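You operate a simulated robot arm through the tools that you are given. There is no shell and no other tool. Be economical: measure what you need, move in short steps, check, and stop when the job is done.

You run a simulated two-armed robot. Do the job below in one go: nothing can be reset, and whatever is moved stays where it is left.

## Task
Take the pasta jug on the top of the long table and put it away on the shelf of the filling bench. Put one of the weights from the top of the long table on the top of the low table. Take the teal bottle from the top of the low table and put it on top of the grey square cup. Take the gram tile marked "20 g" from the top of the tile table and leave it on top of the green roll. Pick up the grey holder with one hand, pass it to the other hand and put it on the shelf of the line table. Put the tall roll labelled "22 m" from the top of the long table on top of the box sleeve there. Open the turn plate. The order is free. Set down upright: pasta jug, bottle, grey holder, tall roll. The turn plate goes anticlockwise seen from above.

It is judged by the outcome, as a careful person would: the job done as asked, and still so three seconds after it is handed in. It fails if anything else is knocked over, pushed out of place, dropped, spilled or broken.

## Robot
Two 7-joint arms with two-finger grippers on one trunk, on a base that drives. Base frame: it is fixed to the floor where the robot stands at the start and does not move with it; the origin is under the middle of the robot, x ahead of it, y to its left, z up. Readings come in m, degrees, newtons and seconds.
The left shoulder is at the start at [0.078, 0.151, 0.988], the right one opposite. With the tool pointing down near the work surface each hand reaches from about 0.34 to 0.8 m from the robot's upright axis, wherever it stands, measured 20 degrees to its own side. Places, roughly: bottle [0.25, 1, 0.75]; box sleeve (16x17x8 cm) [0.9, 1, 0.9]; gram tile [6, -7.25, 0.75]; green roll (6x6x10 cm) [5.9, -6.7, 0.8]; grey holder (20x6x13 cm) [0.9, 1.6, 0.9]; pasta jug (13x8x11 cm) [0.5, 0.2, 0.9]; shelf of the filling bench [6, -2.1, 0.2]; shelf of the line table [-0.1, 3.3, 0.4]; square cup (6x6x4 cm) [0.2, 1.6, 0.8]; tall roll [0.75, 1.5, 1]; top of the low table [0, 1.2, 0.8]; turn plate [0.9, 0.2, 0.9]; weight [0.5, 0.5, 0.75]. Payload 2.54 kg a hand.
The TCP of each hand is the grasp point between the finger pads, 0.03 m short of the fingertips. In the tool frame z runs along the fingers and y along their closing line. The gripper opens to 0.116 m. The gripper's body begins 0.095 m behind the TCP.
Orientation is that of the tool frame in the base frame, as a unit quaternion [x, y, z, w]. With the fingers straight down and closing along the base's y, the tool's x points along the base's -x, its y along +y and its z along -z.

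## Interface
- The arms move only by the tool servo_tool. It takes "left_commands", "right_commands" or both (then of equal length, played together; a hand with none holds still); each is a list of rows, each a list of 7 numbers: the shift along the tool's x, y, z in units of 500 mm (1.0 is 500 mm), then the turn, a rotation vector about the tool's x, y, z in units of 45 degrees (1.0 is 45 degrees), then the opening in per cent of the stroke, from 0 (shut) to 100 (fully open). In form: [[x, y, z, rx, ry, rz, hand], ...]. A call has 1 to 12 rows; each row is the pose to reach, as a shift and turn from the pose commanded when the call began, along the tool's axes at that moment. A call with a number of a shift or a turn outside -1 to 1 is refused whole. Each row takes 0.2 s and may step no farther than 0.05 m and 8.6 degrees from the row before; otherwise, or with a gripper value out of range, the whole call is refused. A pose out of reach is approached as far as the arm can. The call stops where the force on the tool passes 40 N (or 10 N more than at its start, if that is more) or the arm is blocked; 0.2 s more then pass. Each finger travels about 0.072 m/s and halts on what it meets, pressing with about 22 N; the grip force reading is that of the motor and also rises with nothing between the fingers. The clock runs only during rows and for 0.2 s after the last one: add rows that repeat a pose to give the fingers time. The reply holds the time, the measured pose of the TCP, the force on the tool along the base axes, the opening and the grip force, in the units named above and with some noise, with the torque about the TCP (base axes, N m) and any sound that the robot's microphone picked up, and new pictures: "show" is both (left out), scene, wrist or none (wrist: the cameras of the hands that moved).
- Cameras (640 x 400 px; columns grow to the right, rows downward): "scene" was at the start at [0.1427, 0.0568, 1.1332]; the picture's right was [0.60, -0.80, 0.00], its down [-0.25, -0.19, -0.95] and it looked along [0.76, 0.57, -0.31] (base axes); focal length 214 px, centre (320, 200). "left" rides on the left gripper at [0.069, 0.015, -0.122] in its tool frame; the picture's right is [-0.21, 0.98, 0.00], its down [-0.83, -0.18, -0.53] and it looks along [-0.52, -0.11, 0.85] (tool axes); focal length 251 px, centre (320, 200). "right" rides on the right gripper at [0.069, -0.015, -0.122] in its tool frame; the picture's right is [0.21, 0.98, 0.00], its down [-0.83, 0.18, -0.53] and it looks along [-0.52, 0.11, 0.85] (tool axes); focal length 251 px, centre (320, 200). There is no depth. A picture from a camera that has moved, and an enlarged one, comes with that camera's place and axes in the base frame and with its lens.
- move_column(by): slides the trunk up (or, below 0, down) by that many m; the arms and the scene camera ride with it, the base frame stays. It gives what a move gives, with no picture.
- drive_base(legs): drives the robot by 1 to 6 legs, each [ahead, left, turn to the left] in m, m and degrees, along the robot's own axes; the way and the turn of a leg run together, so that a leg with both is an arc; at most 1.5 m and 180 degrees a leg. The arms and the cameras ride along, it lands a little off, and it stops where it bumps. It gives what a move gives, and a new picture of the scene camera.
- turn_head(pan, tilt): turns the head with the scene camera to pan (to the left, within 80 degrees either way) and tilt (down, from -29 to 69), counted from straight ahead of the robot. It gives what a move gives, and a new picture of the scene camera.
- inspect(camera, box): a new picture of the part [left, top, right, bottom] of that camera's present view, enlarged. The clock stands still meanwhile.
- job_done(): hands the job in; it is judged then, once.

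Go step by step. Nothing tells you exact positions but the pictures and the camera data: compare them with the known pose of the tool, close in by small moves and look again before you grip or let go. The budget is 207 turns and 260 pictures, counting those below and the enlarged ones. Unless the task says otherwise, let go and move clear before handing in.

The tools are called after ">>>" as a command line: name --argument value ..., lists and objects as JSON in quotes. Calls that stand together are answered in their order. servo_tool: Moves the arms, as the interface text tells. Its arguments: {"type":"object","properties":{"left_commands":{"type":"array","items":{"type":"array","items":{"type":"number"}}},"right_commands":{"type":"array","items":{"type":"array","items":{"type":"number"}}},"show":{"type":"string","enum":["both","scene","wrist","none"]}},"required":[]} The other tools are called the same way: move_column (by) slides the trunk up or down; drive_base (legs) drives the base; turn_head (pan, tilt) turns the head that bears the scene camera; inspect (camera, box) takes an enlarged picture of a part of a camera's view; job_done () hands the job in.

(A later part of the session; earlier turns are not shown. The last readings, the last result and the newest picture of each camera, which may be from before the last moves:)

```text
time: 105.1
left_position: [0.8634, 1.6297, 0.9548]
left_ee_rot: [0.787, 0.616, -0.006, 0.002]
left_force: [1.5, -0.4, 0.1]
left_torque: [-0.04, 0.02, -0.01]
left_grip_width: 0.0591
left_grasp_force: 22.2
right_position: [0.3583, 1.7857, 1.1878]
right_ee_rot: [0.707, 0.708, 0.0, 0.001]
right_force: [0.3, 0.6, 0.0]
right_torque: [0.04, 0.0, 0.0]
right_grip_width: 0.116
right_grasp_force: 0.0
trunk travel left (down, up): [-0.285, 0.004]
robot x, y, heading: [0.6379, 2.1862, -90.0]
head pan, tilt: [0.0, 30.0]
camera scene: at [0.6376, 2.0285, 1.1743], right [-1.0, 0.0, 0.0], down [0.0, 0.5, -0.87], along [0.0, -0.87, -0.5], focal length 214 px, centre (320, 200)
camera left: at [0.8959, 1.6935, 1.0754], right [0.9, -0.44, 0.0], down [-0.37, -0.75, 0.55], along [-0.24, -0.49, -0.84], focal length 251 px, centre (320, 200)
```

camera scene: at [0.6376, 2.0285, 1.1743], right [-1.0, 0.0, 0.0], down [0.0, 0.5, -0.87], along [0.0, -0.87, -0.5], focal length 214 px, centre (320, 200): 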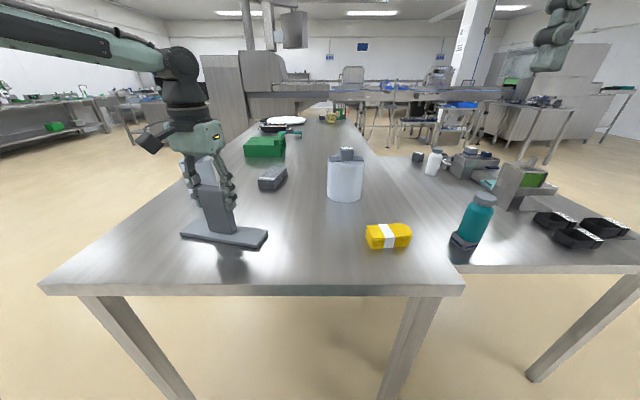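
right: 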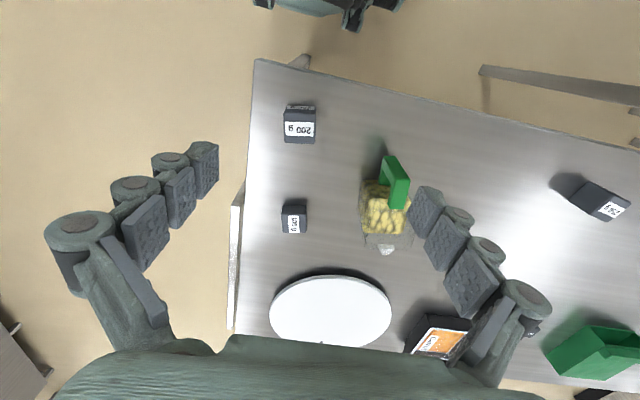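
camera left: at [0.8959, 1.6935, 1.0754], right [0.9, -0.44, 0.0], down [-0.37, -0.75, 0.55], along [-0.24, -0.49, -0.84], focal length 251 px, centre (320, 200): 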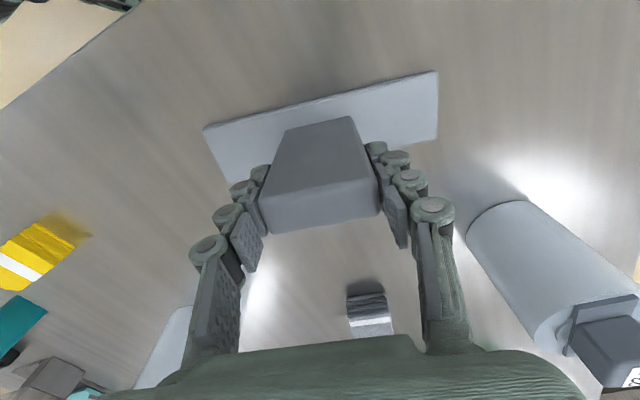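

Holder gripped (0.059 m wide). I lift it and bring it nearer to the robot.

>>> servo_tool --left_commands '[[0, 0, -0.06, 0, 0, 0, 38], [0, 0, -0.13, 0, 0, 0, 38], [0, 0, -0.2, 0, 0, 0, 38], [0, 0, -0.26, 0, 0, 0, 38], [0.05, -0.05, -0.26, 0, 0, 0, 38], [0.1, -0.1, -0.26, 0, 0, 0, 38], [0.146, -0.16, -0.26, 0, 0, 0, 38], [0.146, -0.16, -0.26, 0, 0, 0, 38]]' --show "scene"

>>> drive_base --legs '[[-0.16, 0, 0], [0, 0, -90]]'

```text
time: 106.9
left_position: [0.8027, 1.7242, 1.0872]
left_ee_rot: [0.787, 0.617, -0.006, 0.002]
left_force: [0.4, 0.0, -0.4]
left_torque: [0.03, 0.0, -0.03]
left_grip_width: 0.0589
left_grasp_force: 22.6
right_position: [0.3581, 1.7849, 1.1888]
right_ee_rot: [0.706, 0.708, 0.0, 0.0]
right_force: [-0.2, 0.0, -0.1]
right_torque: [0.02, -0.01, -0.03]
right_grip_width: 0.1161
right_grasp_force: 0.0
trunk travel left (down, up): [-0.285, 0.004]
robot x, y, heading: [0.6348, 2.1877, -89.6]
head pan, tilt: [0.0, 30.0]
camera scene: at [0.6378, 2.0282, 1.1743], right [-1.0, 0.0, 0.0], down [0.0, 0.5, -0.87], along [0.0, -0.87, -0.5], focal length 214 px, centre (320, 200)
```

scene: 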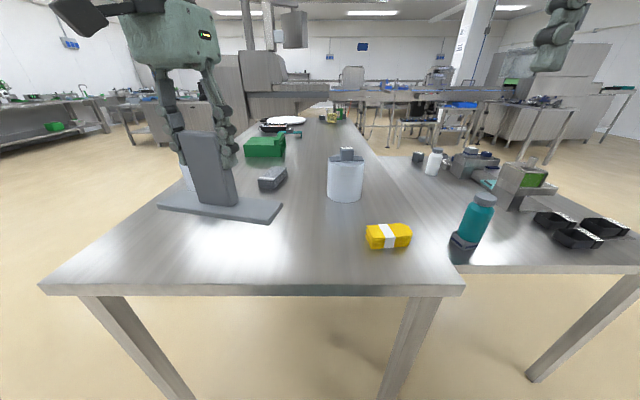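

```text
time: 112.2
left_position: [0.1739, 2.1804, 1.0875]
left_ee_rot: [0.992, -0.122, -0.006, -0.002]
left_force: [-0.1, 0.7, -1.1]
left_torque: [-0.01, 0.01, -0.02]
left_grip_width: 0.0587
left_grasp_force: 21.9
right_position: [0.238, 2.6253, 1.1888]
right_ee_rot: [1.0, -0.001, 0.0, 0.0]
right_force: [-0.6, 0.0, -0.2]
right_torque: [0.0, 0.02, 0.01]
right_grip_width: 0.1162
right_grasp_force: 0.0
trunk travel left (down, up): [-0.285, 0.004]
robot x, y, heading: [0.6373, 2.3457, 179.9]
head pan, tilt: [0.0, 30.0]
camera scene: at [0.4789, 2.3446, 1.1743], right [0.0, 1.0, 0.0], down [0.5, 0.0, -0.87], along [-0.87, 0.0, -0.5], focal length 214 px, centre (320, 200)
```

scene: 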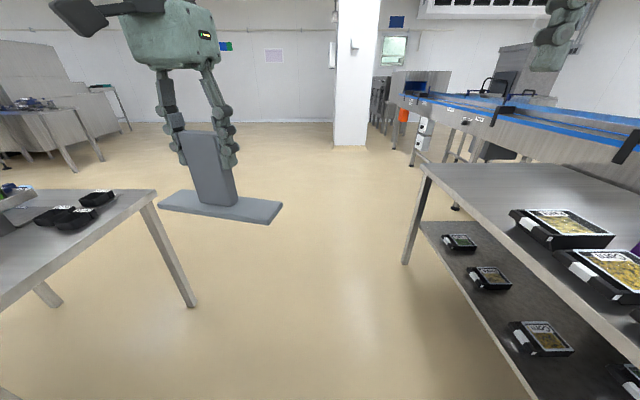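

All trays on the shelf are in a row, so I look for the gaps in detail.

>>> inspect --camera "scene" --box '[400, 150, 640, 400]'

```text
1.60 times, centred on (520, 275) of scene
camera zoom: at [0.4789, 2.3446, 1.1743], right [0.0, 1.0, 0.0], down [0.5, 0.0, -0.87], along [-0.87, 0.0, -0.5], focal length 343 px, centre (0, 80)
```

zoom: 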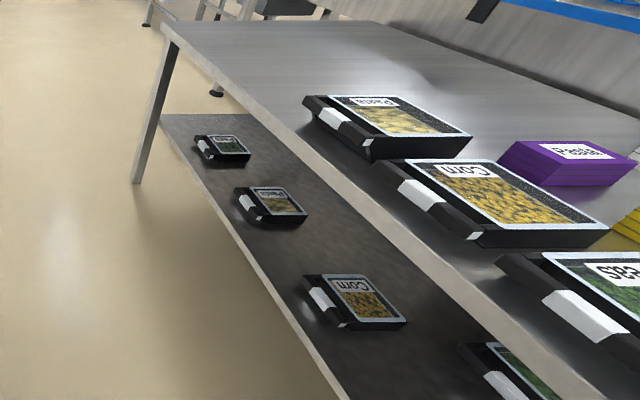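

I'll place the holder lengthwise in the gap between the middle trays on the shelf. First I rotate the holder in the left hand so that its long axis points ahead, bringing it to the middle for the handover.

>>> servo_tool --left_commands '[[-0.018, -0.044, 0, 0, 0, 0.167, 38], [-0.036, -0.088, 0, 0, 0, 0.333, 38], [-0.054, -0.132, 0, 0, 0, 0.5, 38], [-0.072, -0.176, 0, 0, 0, 0.667, 38], [-0.09, -0.22, 0, 0, 0, 0.833, 38], [-0.107, -0.262, 0, 0, 0, 1.0, 38]]' --show "none"

>>> servo_tool --left_commands '[[0, 0, 0, 0, 0, 0.17, 38], [0, 0, 0, 0, 0, 0.34, 38], [0, 0, 0, 0, 0, 0.52, 38], [0, 0, 0, 0, 0, 0.69, 38]]' --show "scene"

```text
time: 113.6
left_position: [0.1563, 2.2514, 1.071]
left_ee_rot: [0.869, -0.495, -0.006, -0.001]
left_force: [-1.2, 0.4, -0.6]
left_torque: [-0.04, -0.09, -0.04]
left_grip_width: 0.0591
left_grasp_force: 22.1
left hand out of reach, approached as far as the arm can: row 4, 5, 6
right_position: [0.2368, 2.626, 1.187]
right_ee_rot: [1.0, -0.002, 0.002, 0.0]
right_force: [-1.6, -0.5, -0.8]
right_torque: [-0.03, -0.13, -0.01]
right_grip_width: 0.1161
right_grasp_force: 0.1
trunk travel left (down, up): [-0.285, 0.004]
robot x, y, heading: [0.6343, 2.3422, 179.8]
head pan, tilt: [0.0, 30.0]
```

```text
time: 114.6
left_position: [0.1565, 2.2507, 1.0748]
left_ee_rot: [-0.705, 0.709, 0.008, -0.001]
left_force: [0.2, -0.2, -0.4]
left_torque: [-0.02, -0.03, 0.0]
left_grip_width: 0.0589
left_grasp_force: 21.8
right_position: [0.2376, 2.6254, 1.188]
right_ee_rot: [1.0, -0.003, 0.0, 0.0]
right_force: [-0.1, -0.1, 0.5]
right_torque: [-0.01, -0.01, -0.02]
right_grip_width: 0.116
right_grasp_force: 0.1
trunk travel left (down, up): [-0.285, 0.004]
robot x, y, heading: [0.6396, 2.3451, 179.9]
head pan, tilt: [0.0, 30.0]
camera scene: at [0.4789, 2.3445, 1.1743], right [0.0, 1.0, 0.0], down [0.5, 0.0, -0.87], along [-0.87, 0.0, -0.5], focal length 214 px, centre (320, 200)
```

scene: 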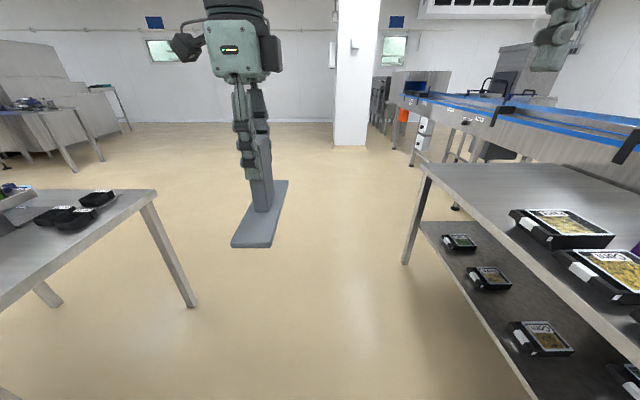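

The hand would come too close to the body straight on, so I turn the holder to a 45° diagonal and turn the right hand to match (yaw 45° left, pitched up from vertical).

>>> servo_tool --left_commands '[[0, 0, 0, 0, 0, -0.167, 38], [0, 0, 0, 0, 0, -0.333, 38], [0, 0, 0, 0, 0, -0.5, 38], [0, 0, 0, 0, 0, -0.667, 38], [0, 0, 0, 0, 0, -0.833, 38], [0, 0, 0, 0, 0, -1.0, 38]]' --right_commands '[[0, 0, 0, 0, 0, -0.167, 100], [0, 0, 0, 0, 0, -0.333, 100], [0, 0, 0, 0, 0, -0.5, 100], [0, 0, 0, 0, 0, -0.667, 100], [0, 0, 0, 0, 0, -0.833, 100], [0, 0, 0, 0, 0, -1.0, 100]]' --show "none"

>>> servo_tool --right_commands '[[0, 0, 0, 0, -0.167, 0, 100], [0, 0, 0, 0, -0.333, 0, 100], [0, 0, 0, 0, -0.5, 0, 100], [0, 0, 0, 0, -0.667, 0, 100], [0, 0, 0, 0, -0.833, 0, 100], [0, 0, 0, 0, -1.0, 0, 100]]' --show "scene"

```text
time: 116.0
left_position: [0.158, 2.2497, 1.0734]
left_ee_rot: [0.924, -0.383, -0.009, -0.003]
left_force: [-1.1, 0.5, -1.3]
left_torque: [0.02, -0.02, 0.03]
left_grip_width: 0.0591
left_grasp_force: 22.4
right_position: [0.2379, 2.6243, 1.1897]
right_ee_rot: [0.924, 0.382, 0.0, 0.0]
right_force: [-0.3, -1.0, -0.3]
right_torque: [-0.02, 0.0, 0.01]
right_grip_width: 0.1161
right_grasp_force: 0.2
trunk travel left (down, up): [-0.285, 0.004]
robot x, y, heading: [0.6391, 2.342, 179.9]
head pan, tilt: [0.0, 30.0]
```

```text
time: 117.4
left_position: [0.1573, 2.2523, 1.0745]
left_ee_rot: [0.924, -0.382, -0.007, -0.003]
left_force: [0.2, -0.3, -1.0]
left_torque: [0.01, -0.02, 0.03]
left_grip_width: 0.059
left_grasp_force: 21.8
right_position: [0.2382, 2.6241, 1.1882]
right_ee_rot: [0.854, 0.351, -0.355, 0.146]
right_force: [-0.3, -0.7, -0.4]
right_torque: [-0.01, 0.02, 0.01]
right_grip_width: 0.1161
right_grasp_force: 0.1
trunk travel left (down, up): [-0.285, 0.004]
robot x, y, heading: [0.638, 2.3422, 180.0]
head pan, tilt: [0.0, 30.0]
camera scene: at [0.4791, 2.3449, 1.1744], right [0.0, 1.0, 0.0], down [0.5, 0.0, -0.87], along [-0.87, 0.0, -0.5], focal length 214 px, centre (320, 200)
```

scene: 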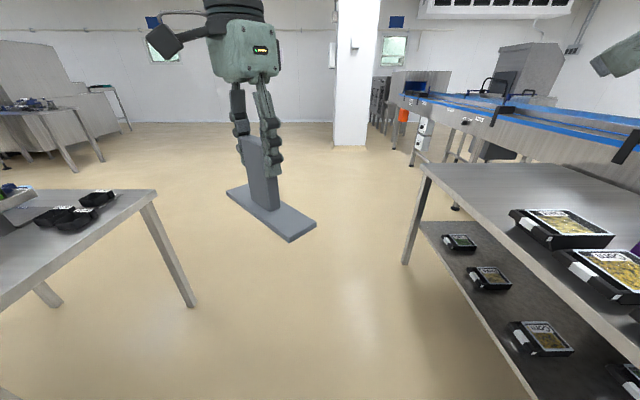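

>>> servo_tool --right_commands '[[-0.019, 0.059, 0.057, 0, -0.05, 0, 100], [-0.038, 0.118, 0.114, 0, -0.1, 0, 100], [-0.058, 0.177, 0.171, 0, -0.15, 0, 100], [-0.077, 0.236, 0.228, 0, -0.2, 0, 100], [-0.096, 0.295, 0.285, 0, -0.25, 0, 100], [-0.115, 0.354, 0.342, 0, -0.3, 0, 100], [-0.135, 0.414, 0.4, 0, -0.333, 0, 100]]' --show "both"

```text
time: 119.0
left_position: [0.1571, 2.2497, 1.0733]
left_ee_rot: [0.924, -0.383, -0.008, -0.002]
left_force: [-0.3, -0.4, 0.6]
left_torque: [0.04, -0.03, -0.01]
left_grip_width: 0.0589
left_grasp_force: 22.3
right_position: [0.244, 2.3415, 1.0997]
right_ee_rot: [0.802, 0.33, -0.461, 0.19]
right_force: [0.7, -0.3, 0.2]
right_torque: [0.0, 0.01, -0.01]
right_grip_width: 0.1158
right_grasp_force: 0.0
right hand out of reach, approached as far as the arm can: row 7
trunk travel left (down, up): [-0.285, 0.004]
robot x, y, heading: [0.6372, 2.3437, 179.9]
head pan, tilt: [0.0, 30.0]
camera scene: at [0.4787, 2.3438, 1.1743], right [0.0, 1.0, 0.0], down [0.5, 0.0, -0.87], along [-0.87, 0.0, -0.5], focal length 214 px, centre (320, 200)
camera right: at [0.3324, 2.451, 1.1014], right [0.76, -0.62, -0.18], down [0.16, -0.09, 0.98], along [-0.62, -0.78, 0.03], focal length 251 px, centre (320, 200)
```

scene: 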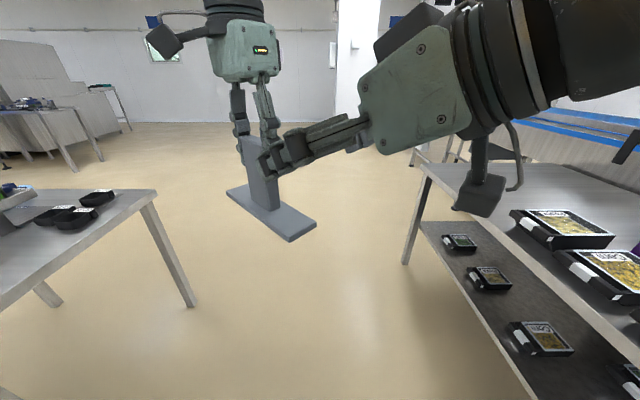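
right: 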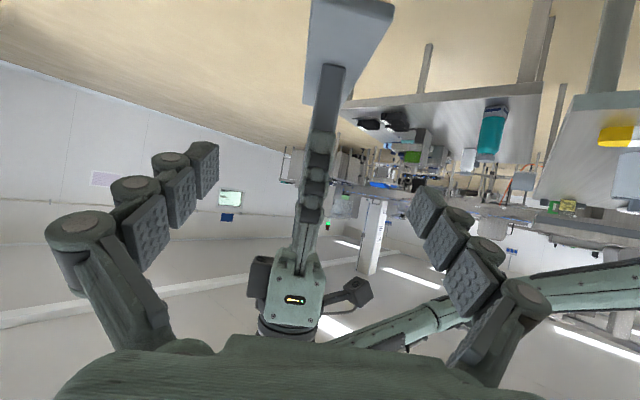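

The right gripper is in line with the upright. I advance so its fingers straddle the upright below the left fingers.

>>> servo_tool --right_commands '[[0, 0.007, 0.07, 0, 0, 0, 100], [0, 0.007, 0.14, 0, 0, 0, 100], [0, 0.007, 0.21, 0, 0, 0, 100], [0, 0.007, 0.27, 0, 0, 0, 100]]' --show "both"

>>> inspect --camera "scene" --box '[200, 90, 400, 250]'

```text
time: 120.0
left_position: [0.1575, 2.2508, 1.0735]
left_ee_rot: [0.924, -0.383, -0.007, -0.002]
left_force: [-0.8, -0.4, -1.8]
left_torque: [-0.01, -0.02, 0.0]
left_grip_width: 0.0591
left_grasp_force: 21.7
right_position: [0.163, 2.2571, 1.0341]
right_ee_rot: [0.801, 0.33, -0.462, 0.19]
right_force: [-0.6, 0.7, -0.3]
right_torque: [0.01, 0.0, 0.02]
right_grip_width: 0.1158
right_grasp_force: 0.0
trunk travel left (down, up): [-0.285, 0.004]
robot x, y, heading: [0.6336, 2.3426, 180.0]
head pan, tilt: [0.0, 30.0]
camera scene: at [0.4787, 2.3444, 1.1743], right [0.0, 1.0, 0.0], down [0.5, 0.0, -0.87], along [-0.87, 0.0, -0.5], focal length 214 px, centre (320, 200)
camera right: at [0.2517, 2.368, 1.0356], right [0.76, -0.62, -0.19], down [0.16, -0.09, 0.98], along [-0.62, -0.78, 0.03], focal length 251 px, centre (320, 200)
```

scene: 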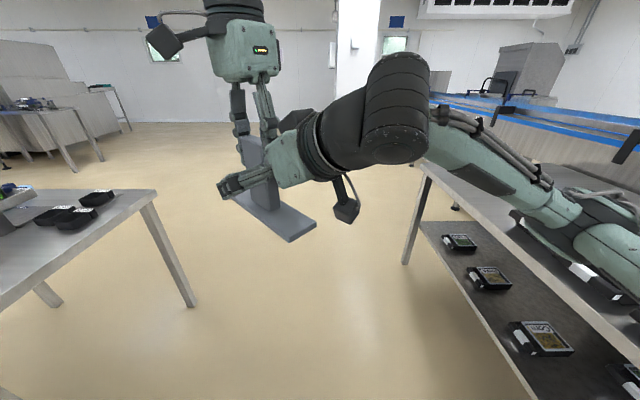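
right: 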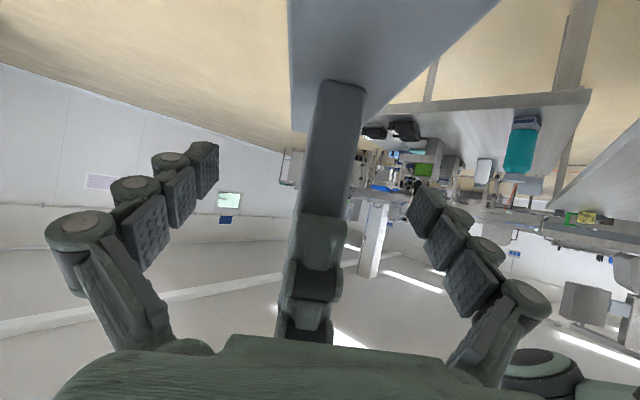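

```text
2.50 times, centred on (300, 170) of scene
camera zoom: at [0.4787, 2.3444, 1.1743], right [0.0, 1.0, 0.0], down [0.5, 0.0, -0.87], along [-0.87, 0.0, -0.5], focal length 536 px, centre (370, 275)
```

zoom: 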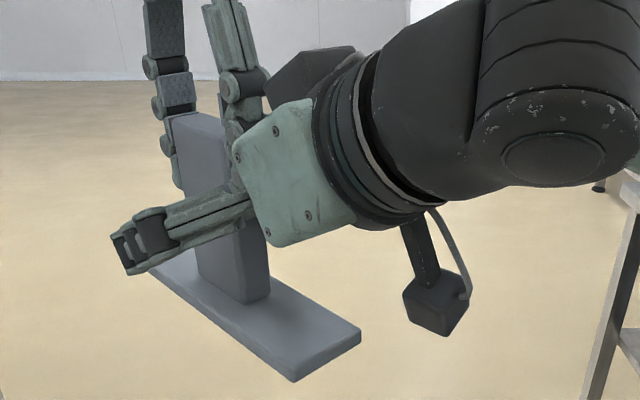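

>>> servo_tool --right_commands '[[0, 0.01, 0.01, 0, 0, 0, 100], [0, 0.01, 0.01, 0, 0, 0, 75], [0, 0.01, 0.01, 0, 0, 0, 50], [0, 0.01, 0.01, 0, 0, 0, 30], [0, 0.01, 0.01, 0, 0, 0, 12], [0, 0.01, 0.01, 0, 0, 0, 8], [0, 0.01, 0.01, 0, 0, 0, 8], [0, 0.01, 0.01, 0, 0, 0, 8]]' --show "both"

```text
time: 121.8
left_position: [0.157, 2.2492, 1.0747]
left_ee_rot: [0.924, -0.383, -0.006, -0.002]
left_force: [13.8, -11.6, 2.5]
left_torque: [-0.59, -0.6, 0.11]
left_grip_width: 0.0589
left_grasp_force: 21.6
right_position: [0.1628, 2.254, 1.031]
right_ee_rot: [0.802, 0.328, -0.462, 0.188]
right_force: [-13.6, 12.3, -1.9]
right_torque: [0.08, 0.03, -0.2]
right_grip_width: 0.0232
right_grasp_force: 22.1
trunk travel left (down, up): [-0.285, 0.004]
robot x, y, heading: [0.6352, 2.343, 179.8]
head pan, tilt: [0.0, 30.0]
camera scene: at [0.4789, 2.3446, 1.1743], right [0.0, 1.0, 0.0], down [0.5, 0.0, -0.87], along [-0.87, 0.0, -0.5], focal length 214 px, centre (320, 200)
camera right: at [0.2513, 2.3637, 1.0332], right [0.76, -0.62, -0.19], down [0.16, -0.1, 0.98], along [-0.63, -0.78, 0.03], focal length 251 px, centre (320, 200)
```

scene: 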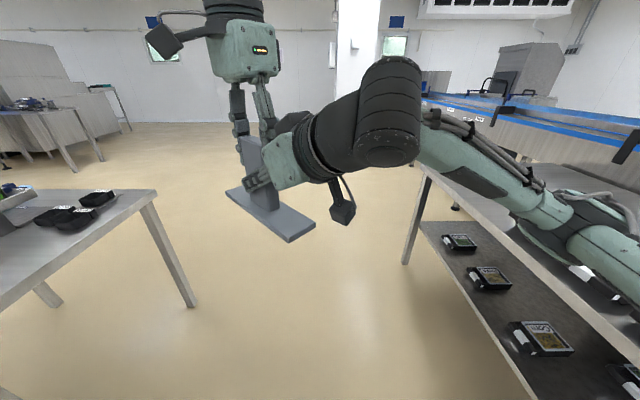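
right: 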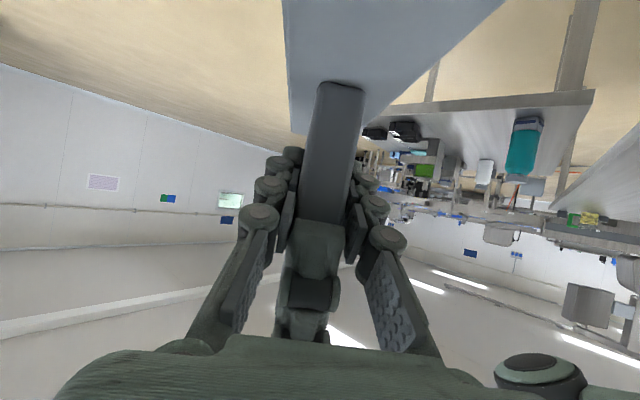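

Right hand holds it with some side strain; I ease it sideways, then let go with the left and lift the left hand off upward.

>>> servo_tool --right_commands '[[0, -0.005, 0, 0, 0, 0, 8], [0, -0.01, 0, 0, 0, 0, 8]]' --show "none"

```text
time: 122.4
left_position: [0.1564, 2.2512, 1.0739]
left_ee_rot: [0.924, -0.382, -0.009, -0.003]
left_force: [6.7, -6.2, 1.2]
left_torque: [-0.38, -0.34, 0.14]
left_grip_width: 0.0586
left_grasp_force: 21.9
right_position: [0.1615, 2.2544, 1.0318]
right_ee_rot: [0.8, 0.331, -0.462, 0.191]
right_force: [-6.8, 5.5, -2.0]
right_torque: [0.09, 0.05, -0.15]
right_grip_width: 0.0232
right_grasp_force: 22.4
trunk travel left (down, up): [-0.285, 0.004]
robot x, y, heading: [0.6375, 2.3438, 179.8]
head pan, tilt: [0.0, 30.0]
```

>>> servo_tool --right_commands '[[0, -0.008, 0, 0, 0, 0, 8], [0, -0.008, 0, 0, 0, 0, 8], [0, -0.008, 0, 0, 0, 0, 8], [0, -0.008, 0, 0, 0, 0, 8], [0, -0.008, 0, 0, 0, 0, 8], [0, -0.008, 0, 0, 0, 0, 8], [0, -0.008, 0, 0, 0, 0, 8], [0, -0.008, 0, 0, 0, 0, 8]]' --left_commands '[[0, 0, 0, 0, 0, 0, 38], [0, 0, 0, 0, 0, 0, 60], [0, 0, 0, 0, 0, 0, 80], [0, 0, 0, 0, 0, 0, 90], [0, 0, 0, 0, 0, 0, 90], [0, 0, -0.06, 0, 0, 0, 90], [0, 0, -0.12, 0, 0, 0, 90], [0, 0, -0.16, 0, 0, 0, 90]]' --show "both"

```text
time: 124.2
left_position: [0.1667, 2.2276, 1.1409]
left_ee_rot: [0.923, -0.385, -0.007, -0.001]
left_force: [0.2, 0.2, 0.2]
left_torque: [-0.04, 0.0, 0.0]
left_grip_width: 0.1044
left_grasp_force: 0.1
left hand out of reach, approached as far as the arm can: row 6, 7, 8
right_position: [0.1568, 2.2595, 1.0309]
right_ee_rot: [0.801, 0.33, -0.461, 0.19]
right_force: [-0.2, 0.5, -1.1]
right_torque: [-0.03, -0.01, 0.01]
right_grip_width: 0.0231
right_grasp_force: 22.1
trunk travel left (down, up): [-0.285, 0.004]
robot x, y, heading: [0.6372, 2.343, 179.7]
head pan, tilt: [0.0, 30.0]
camera scene: at [0.4787, 2.3446, 1.1743], right [0.0, 1.0, 0.0], down [0.5, 0.0, -0.87], along [-0.87, 0.0, -0.5], focal length 214 px, centre (320, 200)
camera right: at [0.2459, 2.3693, 1.033], right [0.76, -0.62, -0.19], down [0.16, -0.09, 0.98], along [-0.62, -0.78, 0.03], focal length 251 px, centre (320, 200)
camera left: at [0.2058, 2.1667, 1.2623], right [-0.85, -0.53, 0.01], down [-0.45, 0.71, 0.54], along [-0.29, 0.46, -0.84], focal length 251 px, centre (320, 200)
```

scene: 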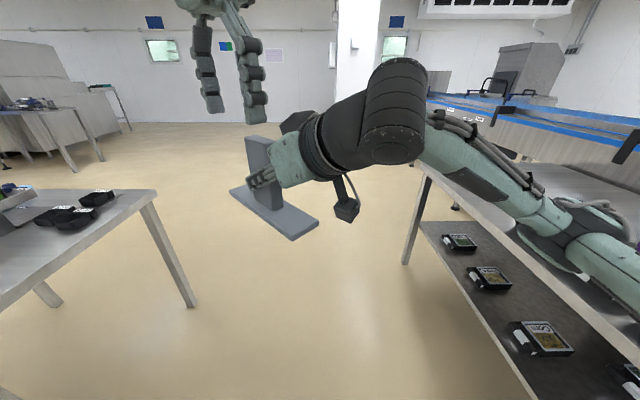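
right: 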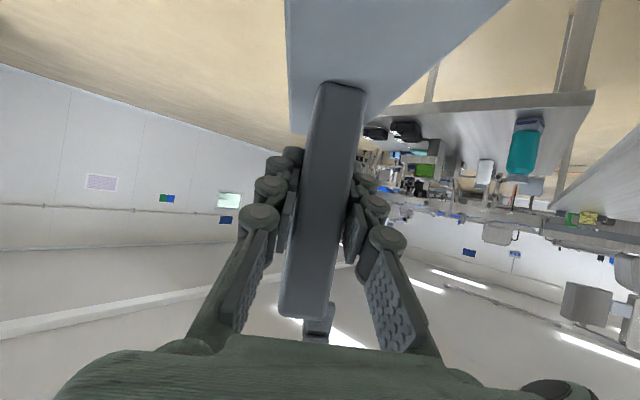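
left: 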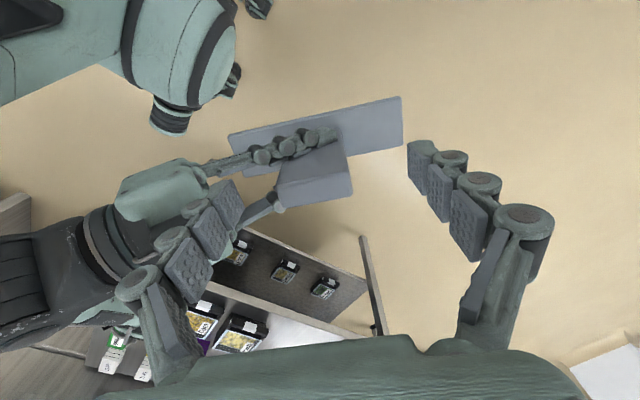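

Handover done: the right hand holds the holder alone. I tuck the left hand aside and swing the right hand to point straight ahead.

>>> servo_tool --left_commands '[[0.07, 0, 0, 0, 0, -0.16, 90], [0.14, 0, 0, 0, 0, -0.32, 90], [0.21, 0, 0, 0, 0, -0.48, 90], [0.28, 0, 0, 0, 0, -0.64, 90], [0.34, 0, 0, 0, 0, -0.8, 90], [0.4, 0, 0, 0, 0, -0.9, 90], [0.4, 0, 0, 0, 0, -1.0, 90]]' --right_commands '[[0.0216, -0.0719, -0.0371, 0.1236, 0, 0.072, 8], [0.0431, -0.1437, -0.0743, 0.2471, 0, 0.144, 8], [0.0647, -0.2156, -0.1114, 0.3707, 0, 0.216, 8], [0.0863, -0.2874, -0.1486, 0.4943, 0, 0.288, 8], [0.1079, -0.3593, -0.1857, 0.6179, 0, 0.36, 8], [0.1294, -0.4311, -0.2229, 0.7414, 0, 0.432, 8], [0.151, -0.503, -0.26, 0.865, 0, 0.504, 8]]' --show "scene"

```text
time: 125.8
left_position: [0.3113, 2.0858, 1.138]
left_ee_rot: [1.0, -0.001, -0.005, -0.004]
left_force: [-0.6, -0.9, 0.0]
left_torque: [0.03, 0.04, 0.04]
left_grip_width: 0.1043
left_grasp_force: 0.0
right_position: [0.0848, 2.5416, 1.0357]
right_ee_rot: [0.866, -0.004, -0.5, 0.0]
right_force: [-0.1, -0.4, -0.1]
right_torque: [-0.01, 0.01, 0.04]
right_grip_width: 0.0234
right_grasp_force: 22.3
trunk travel left (down, up): [-0.285, 0.004]
robot x, y, heading: [0.638, 2.346, 179.8]
head pan, tilt: [0.0, 30.0]
camera scene: at [0.4788, 2.3452, 1.1743], right [0.0, 1.0, 0.0], down [0.5, 0.0, -0.87], along [-0.87, 0.0, -0.5], focal length 214 px, centre (320, 200)
```

scene: 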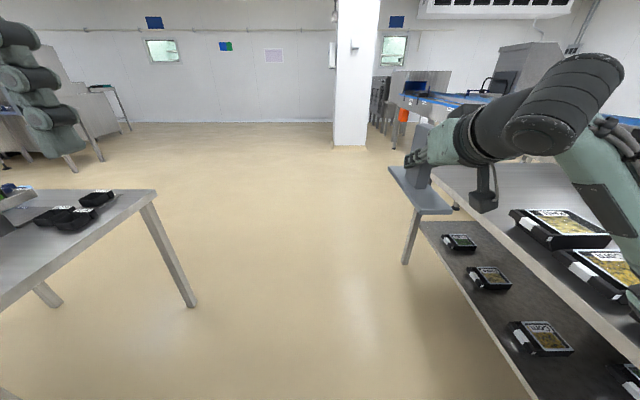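

>>> drive_base --legs '[[0.86, 0, 0], [0, 0, -90]]'

>>> turn_head --pan 0 --tilt 45

```text
time: 134.2
left_position: [-0.4769, 2.6746, 1.1369]
left_ee_rot: [0.712, -0.702, -0.001, -0.006]
left_force: [-0.4, -0.2, -0.9]
left_torque: [-0.02, 0.02, 0.03]
left_grip_width: 0.1045
left_grasp_force: 0.1
right_position: [-0.0244, 2.9085, 1.0341]
right_ee_rot: [0.616, -0.609, -0.357, -0.35]
right_force: [-0.3, -0.1, -0.8]
right_torque: [-0.01, -0.01, -0.03]
right_grip_width: 0.0231
right_grasp_force: 21.2
trunk travel left (down, up): [-0.285, 0.004]
robot x, y, heading: [-0.2105, 2.3539, 90.8]
head pan, tilt: [0.0, 30.0]
camera scene: at [-0.2137, 2.5125, 1.1743], right [1.0, 0.02, 0.0], down [0.01, -0.5, -0.87], along [-0.01, 0.87, -0.5], focal length 214 px, centre (320, 200)
```

scene: 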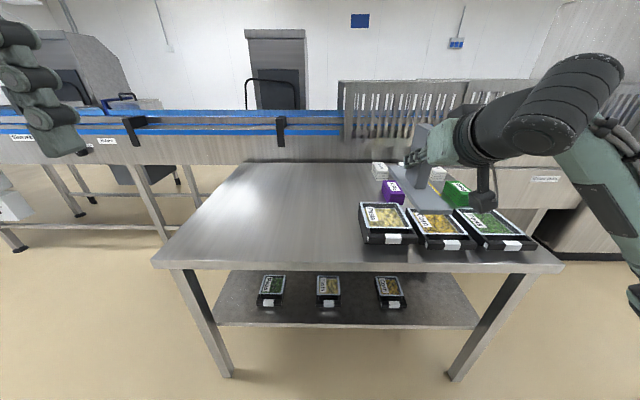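

```text
time: 134.9
left_position: [-0.4753, 2.6751, 1.137]
left_ee_rot: [0.712, -0.702, -0.002, -0.007]
left_force: [-0.1, 0.2, 0.8]
left_torque: [-0.04, 0.04, -0.03]
left_grip_width: 0.1045
left_grasp_force: 0.1
right_position: [-0.0259, 2.9094, 1.0338]
right_ee_rot: [0.617, -0.608, -0.357, -0.349]
right_force: [-0.4, -0.5, -1.5]
right_torque: [-0.02, -0.02, 0.03]
right_grip_width: 0.0232
right_grasp_force: 22.5
trunk travel left (down, up): [-0.285, 0.004]
robot x, y, heading: [-0.2151, 2.3517, 90.8]
head pan, tilt: [0.0, 45.0]
camera scene: at [-0.2137, 2.5033, 1.1518], right [1.0, 0.02, 0.0], down [0.01, -0.71, -0.71], along [-0.01, 0.71, -0.71], focal length 214 px, centre (320, 200)
```

scene: 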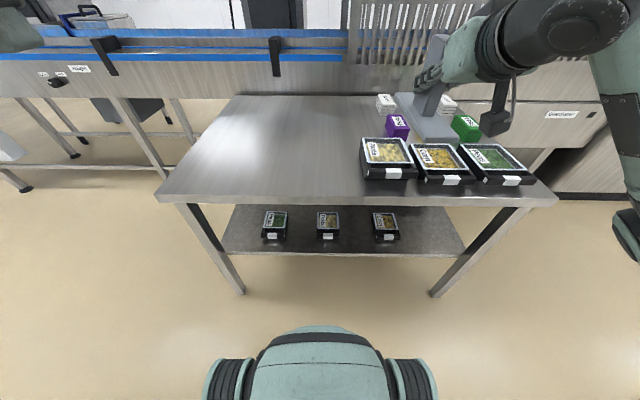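

I back off a bit so the holder clears the table front, then lower the trunk to see and reach under the top.

>>> drive_base --legs '[[-0.13, 0, -0.8]]'

>>> servo_tool --right_commands '[[0.03, 0, -0.052, 0, 0, 0, 8], [0.06, 0, -0.104, 0, 0, 0, 8]]' --show "none"

>>> turn_head --pan 0 --tilt 20

```text
time: 136.2
left_position: [-0.4704, 2.5496, 1.1374]
left_ee_rot: [0.707, -0.707, -0.002, -0.007]
left_force: [0.2, -0.5, 0.6]
left_torque: [0.05, 0.03, -0.03]
left_grip_width: 0.1045
left_grasp_force: 0.1
right_position: [-0.0155, 2.7771, 1.0347]
right_ee_rot: [-0.613, 0.613, 0.354, 0.352]
right_force: [0.0, 0.5, -0.7]
right_torque: [0.02, -0.03, 0.02]
right_grip_width: 0.0233
right_grasp_force: 21.9
trunk travel left (down, up): [-0.285, 0.004]
robot x, y, heading: [-0.2117, 2.2227, 89.9]
head pan, tilt: [0.0, 45.0]
camera scene: at [-0.2104, 2.3744, 1.1519], right [1.0, 0.0, 0.0], down [0.0, -0.71, -0.71], along [0.0, 0.71, -0.71], focal length 214 px, centre (320, 200)
```

scene: 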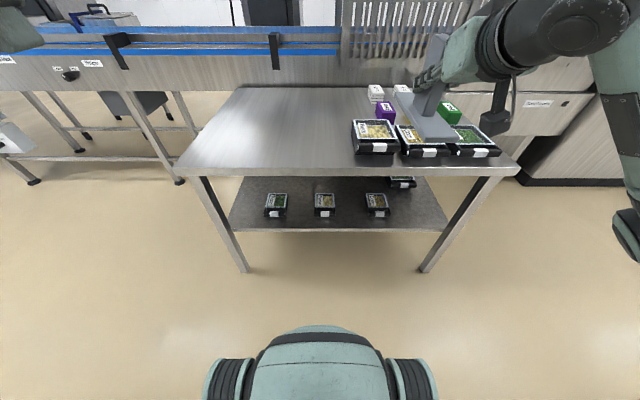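

```text
time: 136.8
left_position: [-0.4704, 2.5498, 1.1383]
left_ee_rot: [0.707, -0.707, -0.001, -0.006]
left_force: [0.3, 0.6, 0.3]
left_torque: [0.01, 0.0, 0.01]
left_grip_width: 0.1041
left_grasp_force: 0.1
right_position: [-0.0201, 2.7305, 1.0426]
right_ee_rot: [-0.612, 0.614, 0.353, 0.352]
right_force: [0.6, 1.1, -1.0]
right_torque: [0.04, -0.01, 0.02]
right_grip_width: 0.0233
right_grasp_force: 22.1
right hand out of reach, approached as far as the arm can: row 2
trunk travel left (down, up): [-0.285, 0.004]
robot x, y, heading: [-0.2118, 2.2285, 89.8]
head pan, tilt: [0.0, 45.0]
```

```text
time: 137.7
left_position: [-0.4703, 2.5514, 1.138]
left_ee_rot: [-0.707, 0.707, 0.002, 0.007]
left_force: [0.8, 1.1, 0.7]
left_torque: [-0.03, -0.03, 0.04]
left_grip_width: 0.1042
left_grasp_force: 0.1
right_position: [-0.0195, 2.731, 1.0431]
right_ee_rot: [-0.613, 0.614, 0.353, 0.351]
right_force: [-0.5, 0.0, -0.6]
right_torque: [0.02, 0.01, 0.0]
right_grip_width: 0.023
right_grasp_force: 22.4
trunk travel left (down, up): [-0.285, 0.004]
robot x, y, heading: [-0.2104, 2.224, 90.0]
head pan, tilt: [0.0, 20.0]
camera scene: at [-0.2104, 2.387, 1.1903], right [1.0, 0.0, 0.0], down [0.0, -0.34, -0.94], along [0.0, 0.94, -0.34], focal length 214 px, centre (320, 200)
```

scene: 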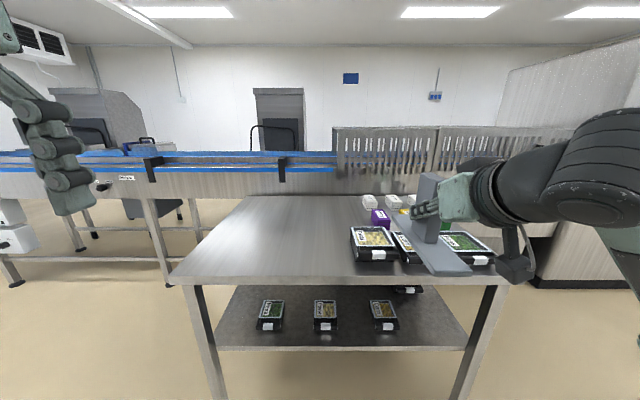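

>>> move_column --by -0.28

>>> turn_head --pan 0 --tilt 25

```text
time: 140.6
left_position: [-0.4696, 2.5516, 0.8579]
left_ee_rot: [-0.707, 0.707, 0.002, 0.007]
left_force: [0.6, -1.1, 0.3]
left_torque: [0.0, 0.02, -0.03]
left_grip_width: 0.1045
left_grasp_force: 0.1
right_position: [-0.0184, 2.7312, 0.7642]
right_ee_rot: [-0.612, 0.613, 0.354, 0.352]
right_force: [0.2, -0.3, -0.9]
right_torque: [0.0, -0.02, 0.01]
right_grip_width: 0.0232
right_grasp_force: 21.5
trunk travel left (down, up): [-0.005, 0.284]
robot x, y, heading: [-0.2111, 2.2245, 90.2]
head pan, tilt: [0.0, 20.0]
```

```text
time: 141.2
left_position: [-0.4699, 2.5513, 0.8574]
left_ee_rot: [0.707, -0.707, -0.002, -0.007]
left_force: [-0.5, 0.4, 0.3]
left_torque: [0.03, -0.03, 0.03]
left_grip_width: 0.1045
left_grasp_force: 0.1
right_position: [-0.02, 2.7286, 0.7618]
right_ee_rot: [-0.612, 0.614, 0.353, 0.353]
right_force: [0.9, 0.2, 0.4]
right_torque: [0.01, -0.05, -0.03]
right_grip_width: 0.0231
right_grasp_force: 22.6
trunk travel left (down, up): [-0.005, 0.284]
robot x, y, heading: [-0.2107, 2.2235, 89.8]
head pan, tilt: [0.0, 25.0]
camera scene: at [-0.2104, 2.3859, 0.9023], right [1.0, 0.0, 0.0], down [0.0, -0.42, -0.91], along [0.0, 0.91, -0.42], focal length 214 px, centre (320, 200)
```

scene: 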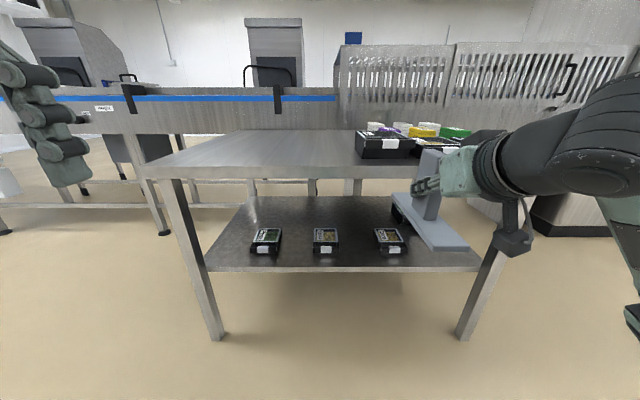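

Shelf z≈0.40, front edge y≈2.94; gap between the middle and right trays is centred about x≈−0.07. I lower the holder in front of the table to shelf height.

>>> servo_tool --right_commands '[[0.055, 0.015, 0.055, 0, 0, 0, 8], [0.11, 0.03, 0.11, 0, 0, 0, 8], [0.165, 0.045, 0.164, 0, 0, 0, 8], [0.22, 0.06, 0.219, 0, 0, 0, 8], [0.274, 0.075, 0.274, 0, 0, 0, 8], [0.329, 0.09, 0.328, 0, 0, 0, 8], [0.384, 0.104, 0.383, 0, 0, 0, 8]]' --show "both"

```text
time: 142.8
left_position: [-0.4703, 2.551, 0.8586]
left_ee_rot: [-0.707, 0.707, 0.002, 0.006]
left_force: [-0.4, 0.0, 0.7]
left_torque: [0.0, -0.01, -0.05]
left_grip_width: 0.1042
left_grasp_force: 0.0
right_position: [-0.073, 2.7982, 0.4999]
right_ee_rot: [-0.611, 0.614, 0.353, 0.353]
right_force: [0.2, 0.4, 0.0]
right_torque: [0.01, -0.04, 0.03]
right_grip_width: 0.0232
right_grasp_force: 21.7
right hand out of reach, approached as far as the arm can: row 1, 2
trunk travel left (down, up): [-0.005, 0.284]
robot x, y, heading: [-0.2135, 2.227, 89.9]
head pan, tilt: [0.0, 25.0]
camera scene: at [-0.2104, 2.3859, 0.9024], right [1.0, 0.0, 0.0], down [0.0, -0.42, -0.91], along [0.0, 0.91, -0.42], focal length 214 px, centre (320, 200)
camera right: at [-0.0583, 2.6592, 0.5021], right [-0.98, -0.11, -0.18], down [-0.18, -0.05, 0.98], along [-0.11, 0.99, 0.03], focal length 251 px, centre (320, 200)
```

scene: 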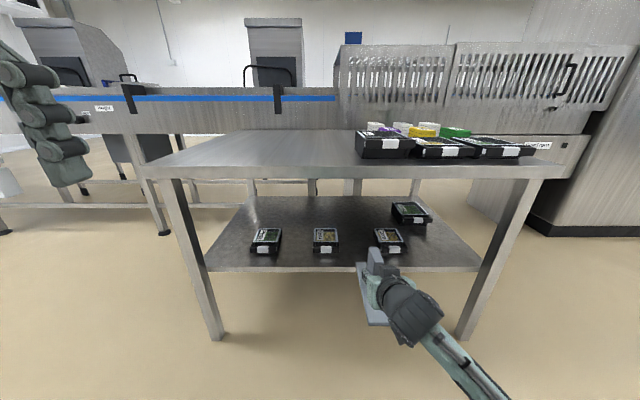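
right: 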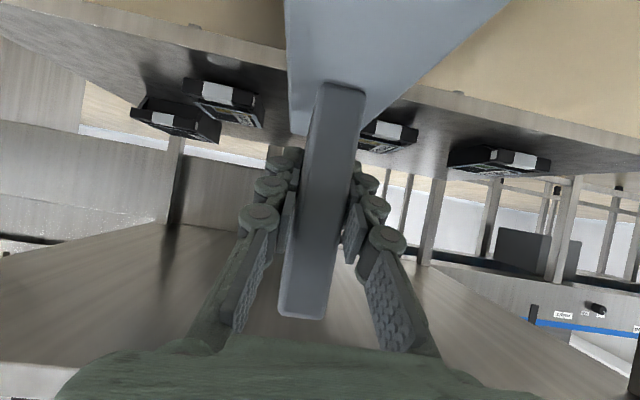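

Heights and gap look right. I drive ahead 0.2 m so the holder enters the gap above the shelf.

>>> drive_base --legs '[[0.2, 0.005, 0]]'

>>> inspect --camera "right" --box '[0, 0, 640, 400]'

```text
time: 144.4
left_position: [-0.4722, 2.7543, 0.8575]
left_ee_rot: [-0.705, 0.71, 0.002, 0.007]
left_force: [-0.8, 0.4, -0.1]
left_torque: [-0.01, 0.01, -0.03]
left_grip_width: 0.1044
left_grasp_force: 0.0
right_position: [-0.0742, 2.9986, 0.5006]
right_ee_rot: [-0.61, 0.616, 0.352, 0.353]
right_force: [0.5, 0.2, -0.9]
right_torque: [0.02, -0.02, 0.01]
right_grip_width: 0.023
right_grasp_force: 22.2
trunk travel left (down, up): [-0.005, 0.284]
robot x, y, heading: [-0.219, 2.4254, 89.8]
head pan, tilt: [0.0, 25.0]
camera scene: at [-0.2138, 2.588, 0.9023], right [1.0, -0.01, 0.0], down [0.0, -0.42, -0.91], along [0.01, 0.91, -0.42], focal length 214 px, centre (320, 200)
```

scene: 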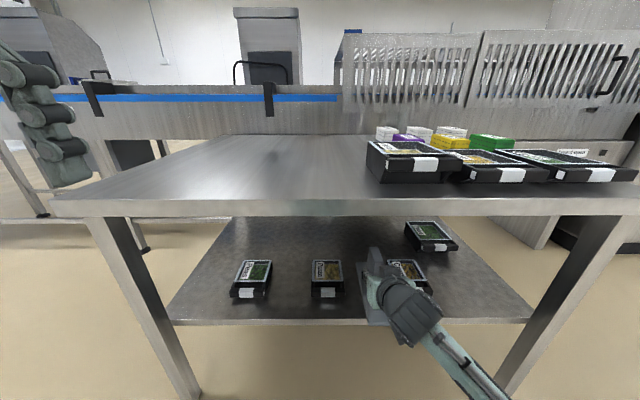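

```text
1.00 times, centred on (320, 200) of right (not enlarged: the box is as wide or as high as the picture)
camera zoom: at [-0.06, 2.86, 0.5023], right [-0.98, -0.1, -0.18], down [-0.18, -0.04, 0.98], along [-0.11, 0.99, 0.03], focal length 251 px, centre (320, 200)
```

zoom: 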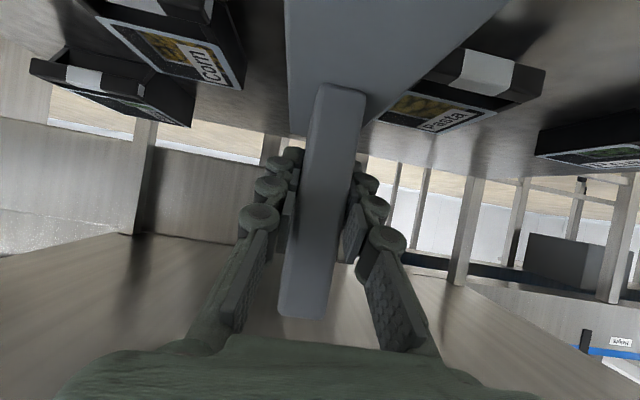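

>>> inspect --camera "scene" --box '[290, 230, 470, 345]'

```text
3.48 times, centred on (380, 288) of scene
camera zoom: at [-0.2138, 2.588, 0.9023], right [1.0, -0.01, 0.0], down [0.0, -0.42, -0.91], along [0.01, 0.91, -0.42], focal length 746 px, centre (111, -104)
```

zoom: 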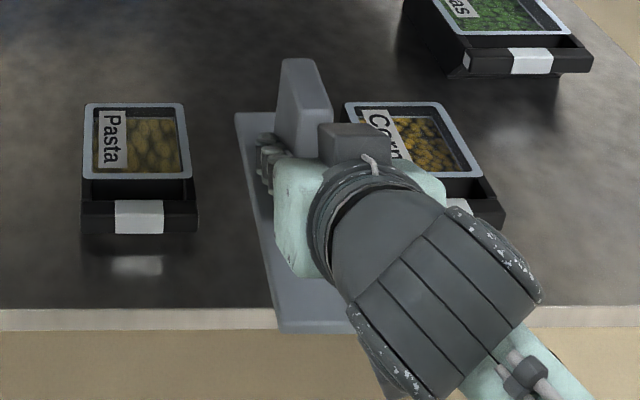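

The holder is centred in the gap. I advance 6 cm and lower most of the way.

>>> servo_tool --right_commands '[[-0.03, -0.005, 0.052, 0, 0, 0, 8], [-0.06, -0.01, 0.104, 0, 0, 0, 8], [-0.037, -0.01, 0.117, 0, 0, 0, 8], [-0.015, -0.01, 0.13, 0, 0, 0, 8]]' --show "none"

>>> inspect --camera "scene" --box '[290, 230, 470, 345]'

```text
time: 145.4
left_position: [-0.4716, 2.7534, 0.8579]
left_ee_rot: [-0.705, 0.71, 0.002, 0.007]
left_force: [0.3, 0.5, -0.3]
left_torque: [0.0, -0.03, 0.01]
left_grip_width: 0.1044
left_grasp_force: 0.1
right_position: [-0.0705, 3.0612, 0.4734]
right_ee_rot: [-0.61, 0.616, 0.351, 0.352]
right_force: [0.2, -0.4, -0.4]
right_torque: [0.0, 0.02, -0.04]
right_grip_width: 0.0231
right_grasp_force: 22.5
trunk travel left (down, up): [-0.005, 0.284]
robot x, y, heading: [-0.213, 2.4259, 89.5]
head pan, tilt: [0.0, 25.0]
```

```text
3.48 times, centred on (380, 288) of scene
camera zoom: at [-0.2138, 2.588, 0.9023], right [1.0, -0.01, 0.0], down [0.0, -0.42, -0.91], along [0.01, 0.91, -0.42], focal length 746 px, centre (111, -104)
```

zoom: 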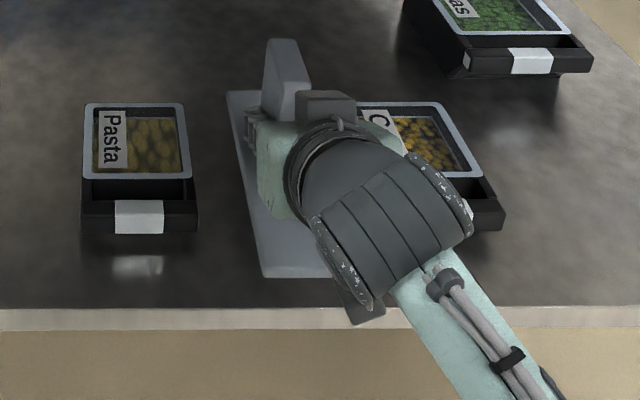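

>>> servo_tool --right_commands '[[0.009, 0, 0.005, 0, 0, 0, 8], [0.016, 0, 0.009, 0, 0, 0, 8], [0.022, 0, 0.013, 0, 0, 0, 8]]' --show "none"

```text
time: 146.2
left_position: [-0.4725, 2.7548, 0.8575]
left_ee_rot: [-0.704, 0.71, 0.001, 0.007]
left_force: [0.0, 0.5, -0.1]
left_torque: [0.0, 0.03, 0.02]
left_grip_width: 0.1045
left_grasp_force: 0.1
right_position: [-0.0697, 3.0596, 0.4617]
right_ee_rot: [-0.61, 0.616, 0.352, 0.353]
right_force: [-0.2, 0.1, -0.6]
right_torque: [-0.02, 0.0, 0.03]
right_grip_width: 0.023
right_grasp_force: 22.8
trunk travel left (down, up): [-0.005, 0.284]
robot x, y, heading: [-0.2183, 2.4336, 89.6]
head pan, tilt: [0.0, 25.0]
```

>>> servo_tool --right_commands '[[0.006, 0, 0.0035, 0, 0, 0, 8], [0.012, 0, 0.007, 0, 0, 0, 8], [0.018, 0, 0.0105, 0, 0, 0, 8]]' --show "none"

>>> inspect --camera "scene" --box '[290, 230, 470, 345]'

```text
time: 147.0
left_position: [-0.4736, 2.7544, 0.8567]
left_ee_rot: [-0.704, 0.71, 0.002, 0.007]
left_force: [0.8, 0.1, 0.6]
left_torque: [-0.03, 0.01, 0.01]
left_grip_width: 0.1043
left_grasp_force: 0.0
right_position: [-0.0694, 3.0592, 0.4505]
right_ee_rot: [-0.611, 0.616, 0.352, 0.352]
right_force: [0.4, 0.4, -0.6]
right_torque: [0.01, 0.0, -0.03]
right_grip_width: 0.0231
right_grasp_force: 22.0
trunk travel left (down, up): [-0.005, 0.284]
robot x, y, heading: [-0.215, 2.4271, 89.7]
head pan, tilt: [0.0, 25.0]
```

```text
3.48 times, centred on (380, 288) of scene
camera zoom: at [-0.2138, 2.588, 0.9023], right [1.0, -0.01, 0.0], down [0.0, -0.42, -0.91], along [0.01, 0.91, -0.42], focal length 746 px, centre (111, -104)
```

zoom: 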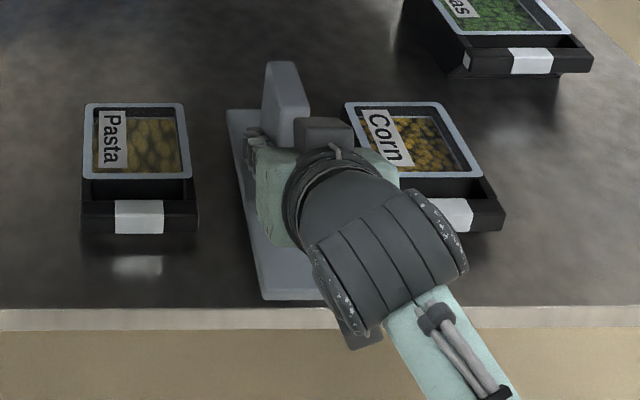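

No contact yet, so the shelf is lower than thought and its edge farther in. I push 4.5 cm further in, then keep lowering carefully.

>>> servo_tool --right_commands '[[-0.022, 0, 0.039, 0, 0, 0, 8], [-0.045, 0, 0.078, 0, 0, 0, 8], [-0.036, 0, 0.083, 0, 0, 0, 8], [-0.027, 0, 0.088, 0, 0, 0, 8], [-0.018, 0, 0.093, 0, 0, 0, 8]]' --show "none"

>>> inspect --camera "scene" --box '[290, 230, 470, 345]'

```text
time: 148.2
left_position: [-0.4721, 2.7534, 0.8564]
left_ee_rot: [-0.704, 0.71, 0.002, 0.007]
left_force: [-0.5, -0.2, -0.1]
left_torque: [0.02, 0.06, -0.02]
left_grip_width: 0.1046
left_grasp_force: 0.1
right_position: [-0.0683, 3.1024, 0.4341]
right_ee_rot: [-0.61, 0.615, 0.353, 0.353]
right_force: [0.6, -0.1, -0.3]
right_torque: [-0.01, 0.0, -0.03]
right_grip_width: 0.0229
right_grasp_force: 21.9
trunk travel left (down, up): [-0.005, 0.284]
robot x, y, heading: [-0.2182, 2.4285, 89.6]
head pan, tilt: [0.0, 25.0]
```

```text
3.48 times, centred on (380, 288) of scene
camera zoom: at [-0.2138, 2.588, 0.9023], right [1.0, -0.01, 0.0], down [0.0, -0.42, -0.91], along [0.01, 0.91, -0.42], focal length 746 px, centre (111, -104)
```

zoom: 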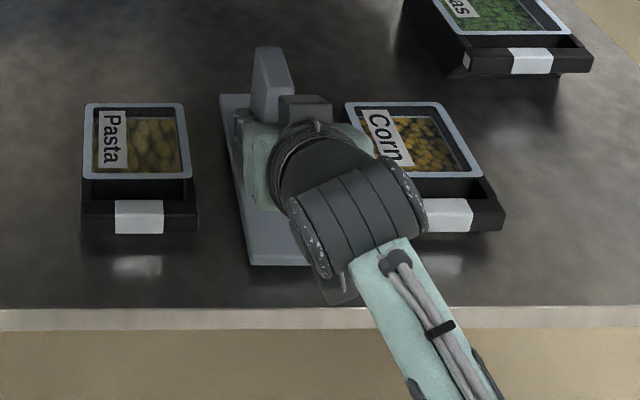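

>>> servo_tool --right_commands '[[0.009, 0, 0.005, 0, 0, 0, 8], [0.017, 0, 0.01, 0, 0, 0, 8], [0.026, 0, 0.015, 0, 0, 0, 8], [0.034, 0, 0.02, 0, 0, 0, 8]]' --show "none"

>>> inspect --camera "scene" --box '[290, 230, 470, 345]'

```text
time: 149.2
left_position: [-0.4722, 2.7537, 0.8589]
left_ee_rot: [-0.705, 0.709, 0.002, 0.006]
left_force: [-0.4, 0.5, 0.1]
left_torque: [-0.01, -0.01, 0.03]
left_grip_width: 0.1045
left_grasp_force: 0.0
right_position: [-0.055, 3.1107, 0.4294]
right_ee_rot: [-0.609, 0.61, 0.349, 0.369]
right_force: [0.7, 0.4, 0.1]
right_torque: [-0.01, 0.03, 0.01]
right_grip_width: 0.023
right_grasp_force: 22.0
trunk travel left (down, up): [-0.005, 0.284]
robot x, y, heading: [-0.216, 2.4249, 89.5]
head pan, tilt: [0.0, 25.0]
```

```text
3.48 times, centred on (380, 288) of scene
camera zoom: at [-0.2142, 2.5872, 0.9037], right [1.0, -0.01, 0.0], down [0.0, -0.42, -0.91], along [0.01, 0.91, -0.42], focal length 746 px, centre (111, -104)
```

zoom: 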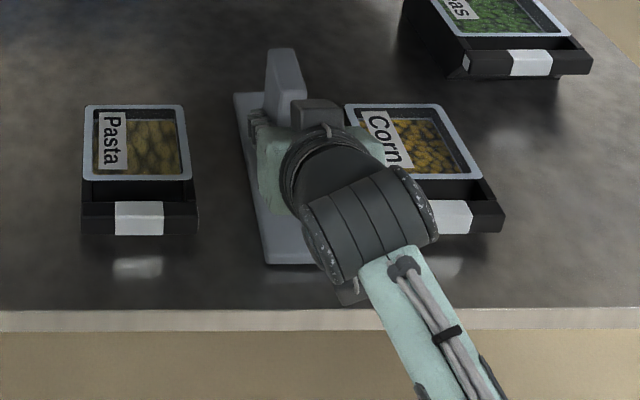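

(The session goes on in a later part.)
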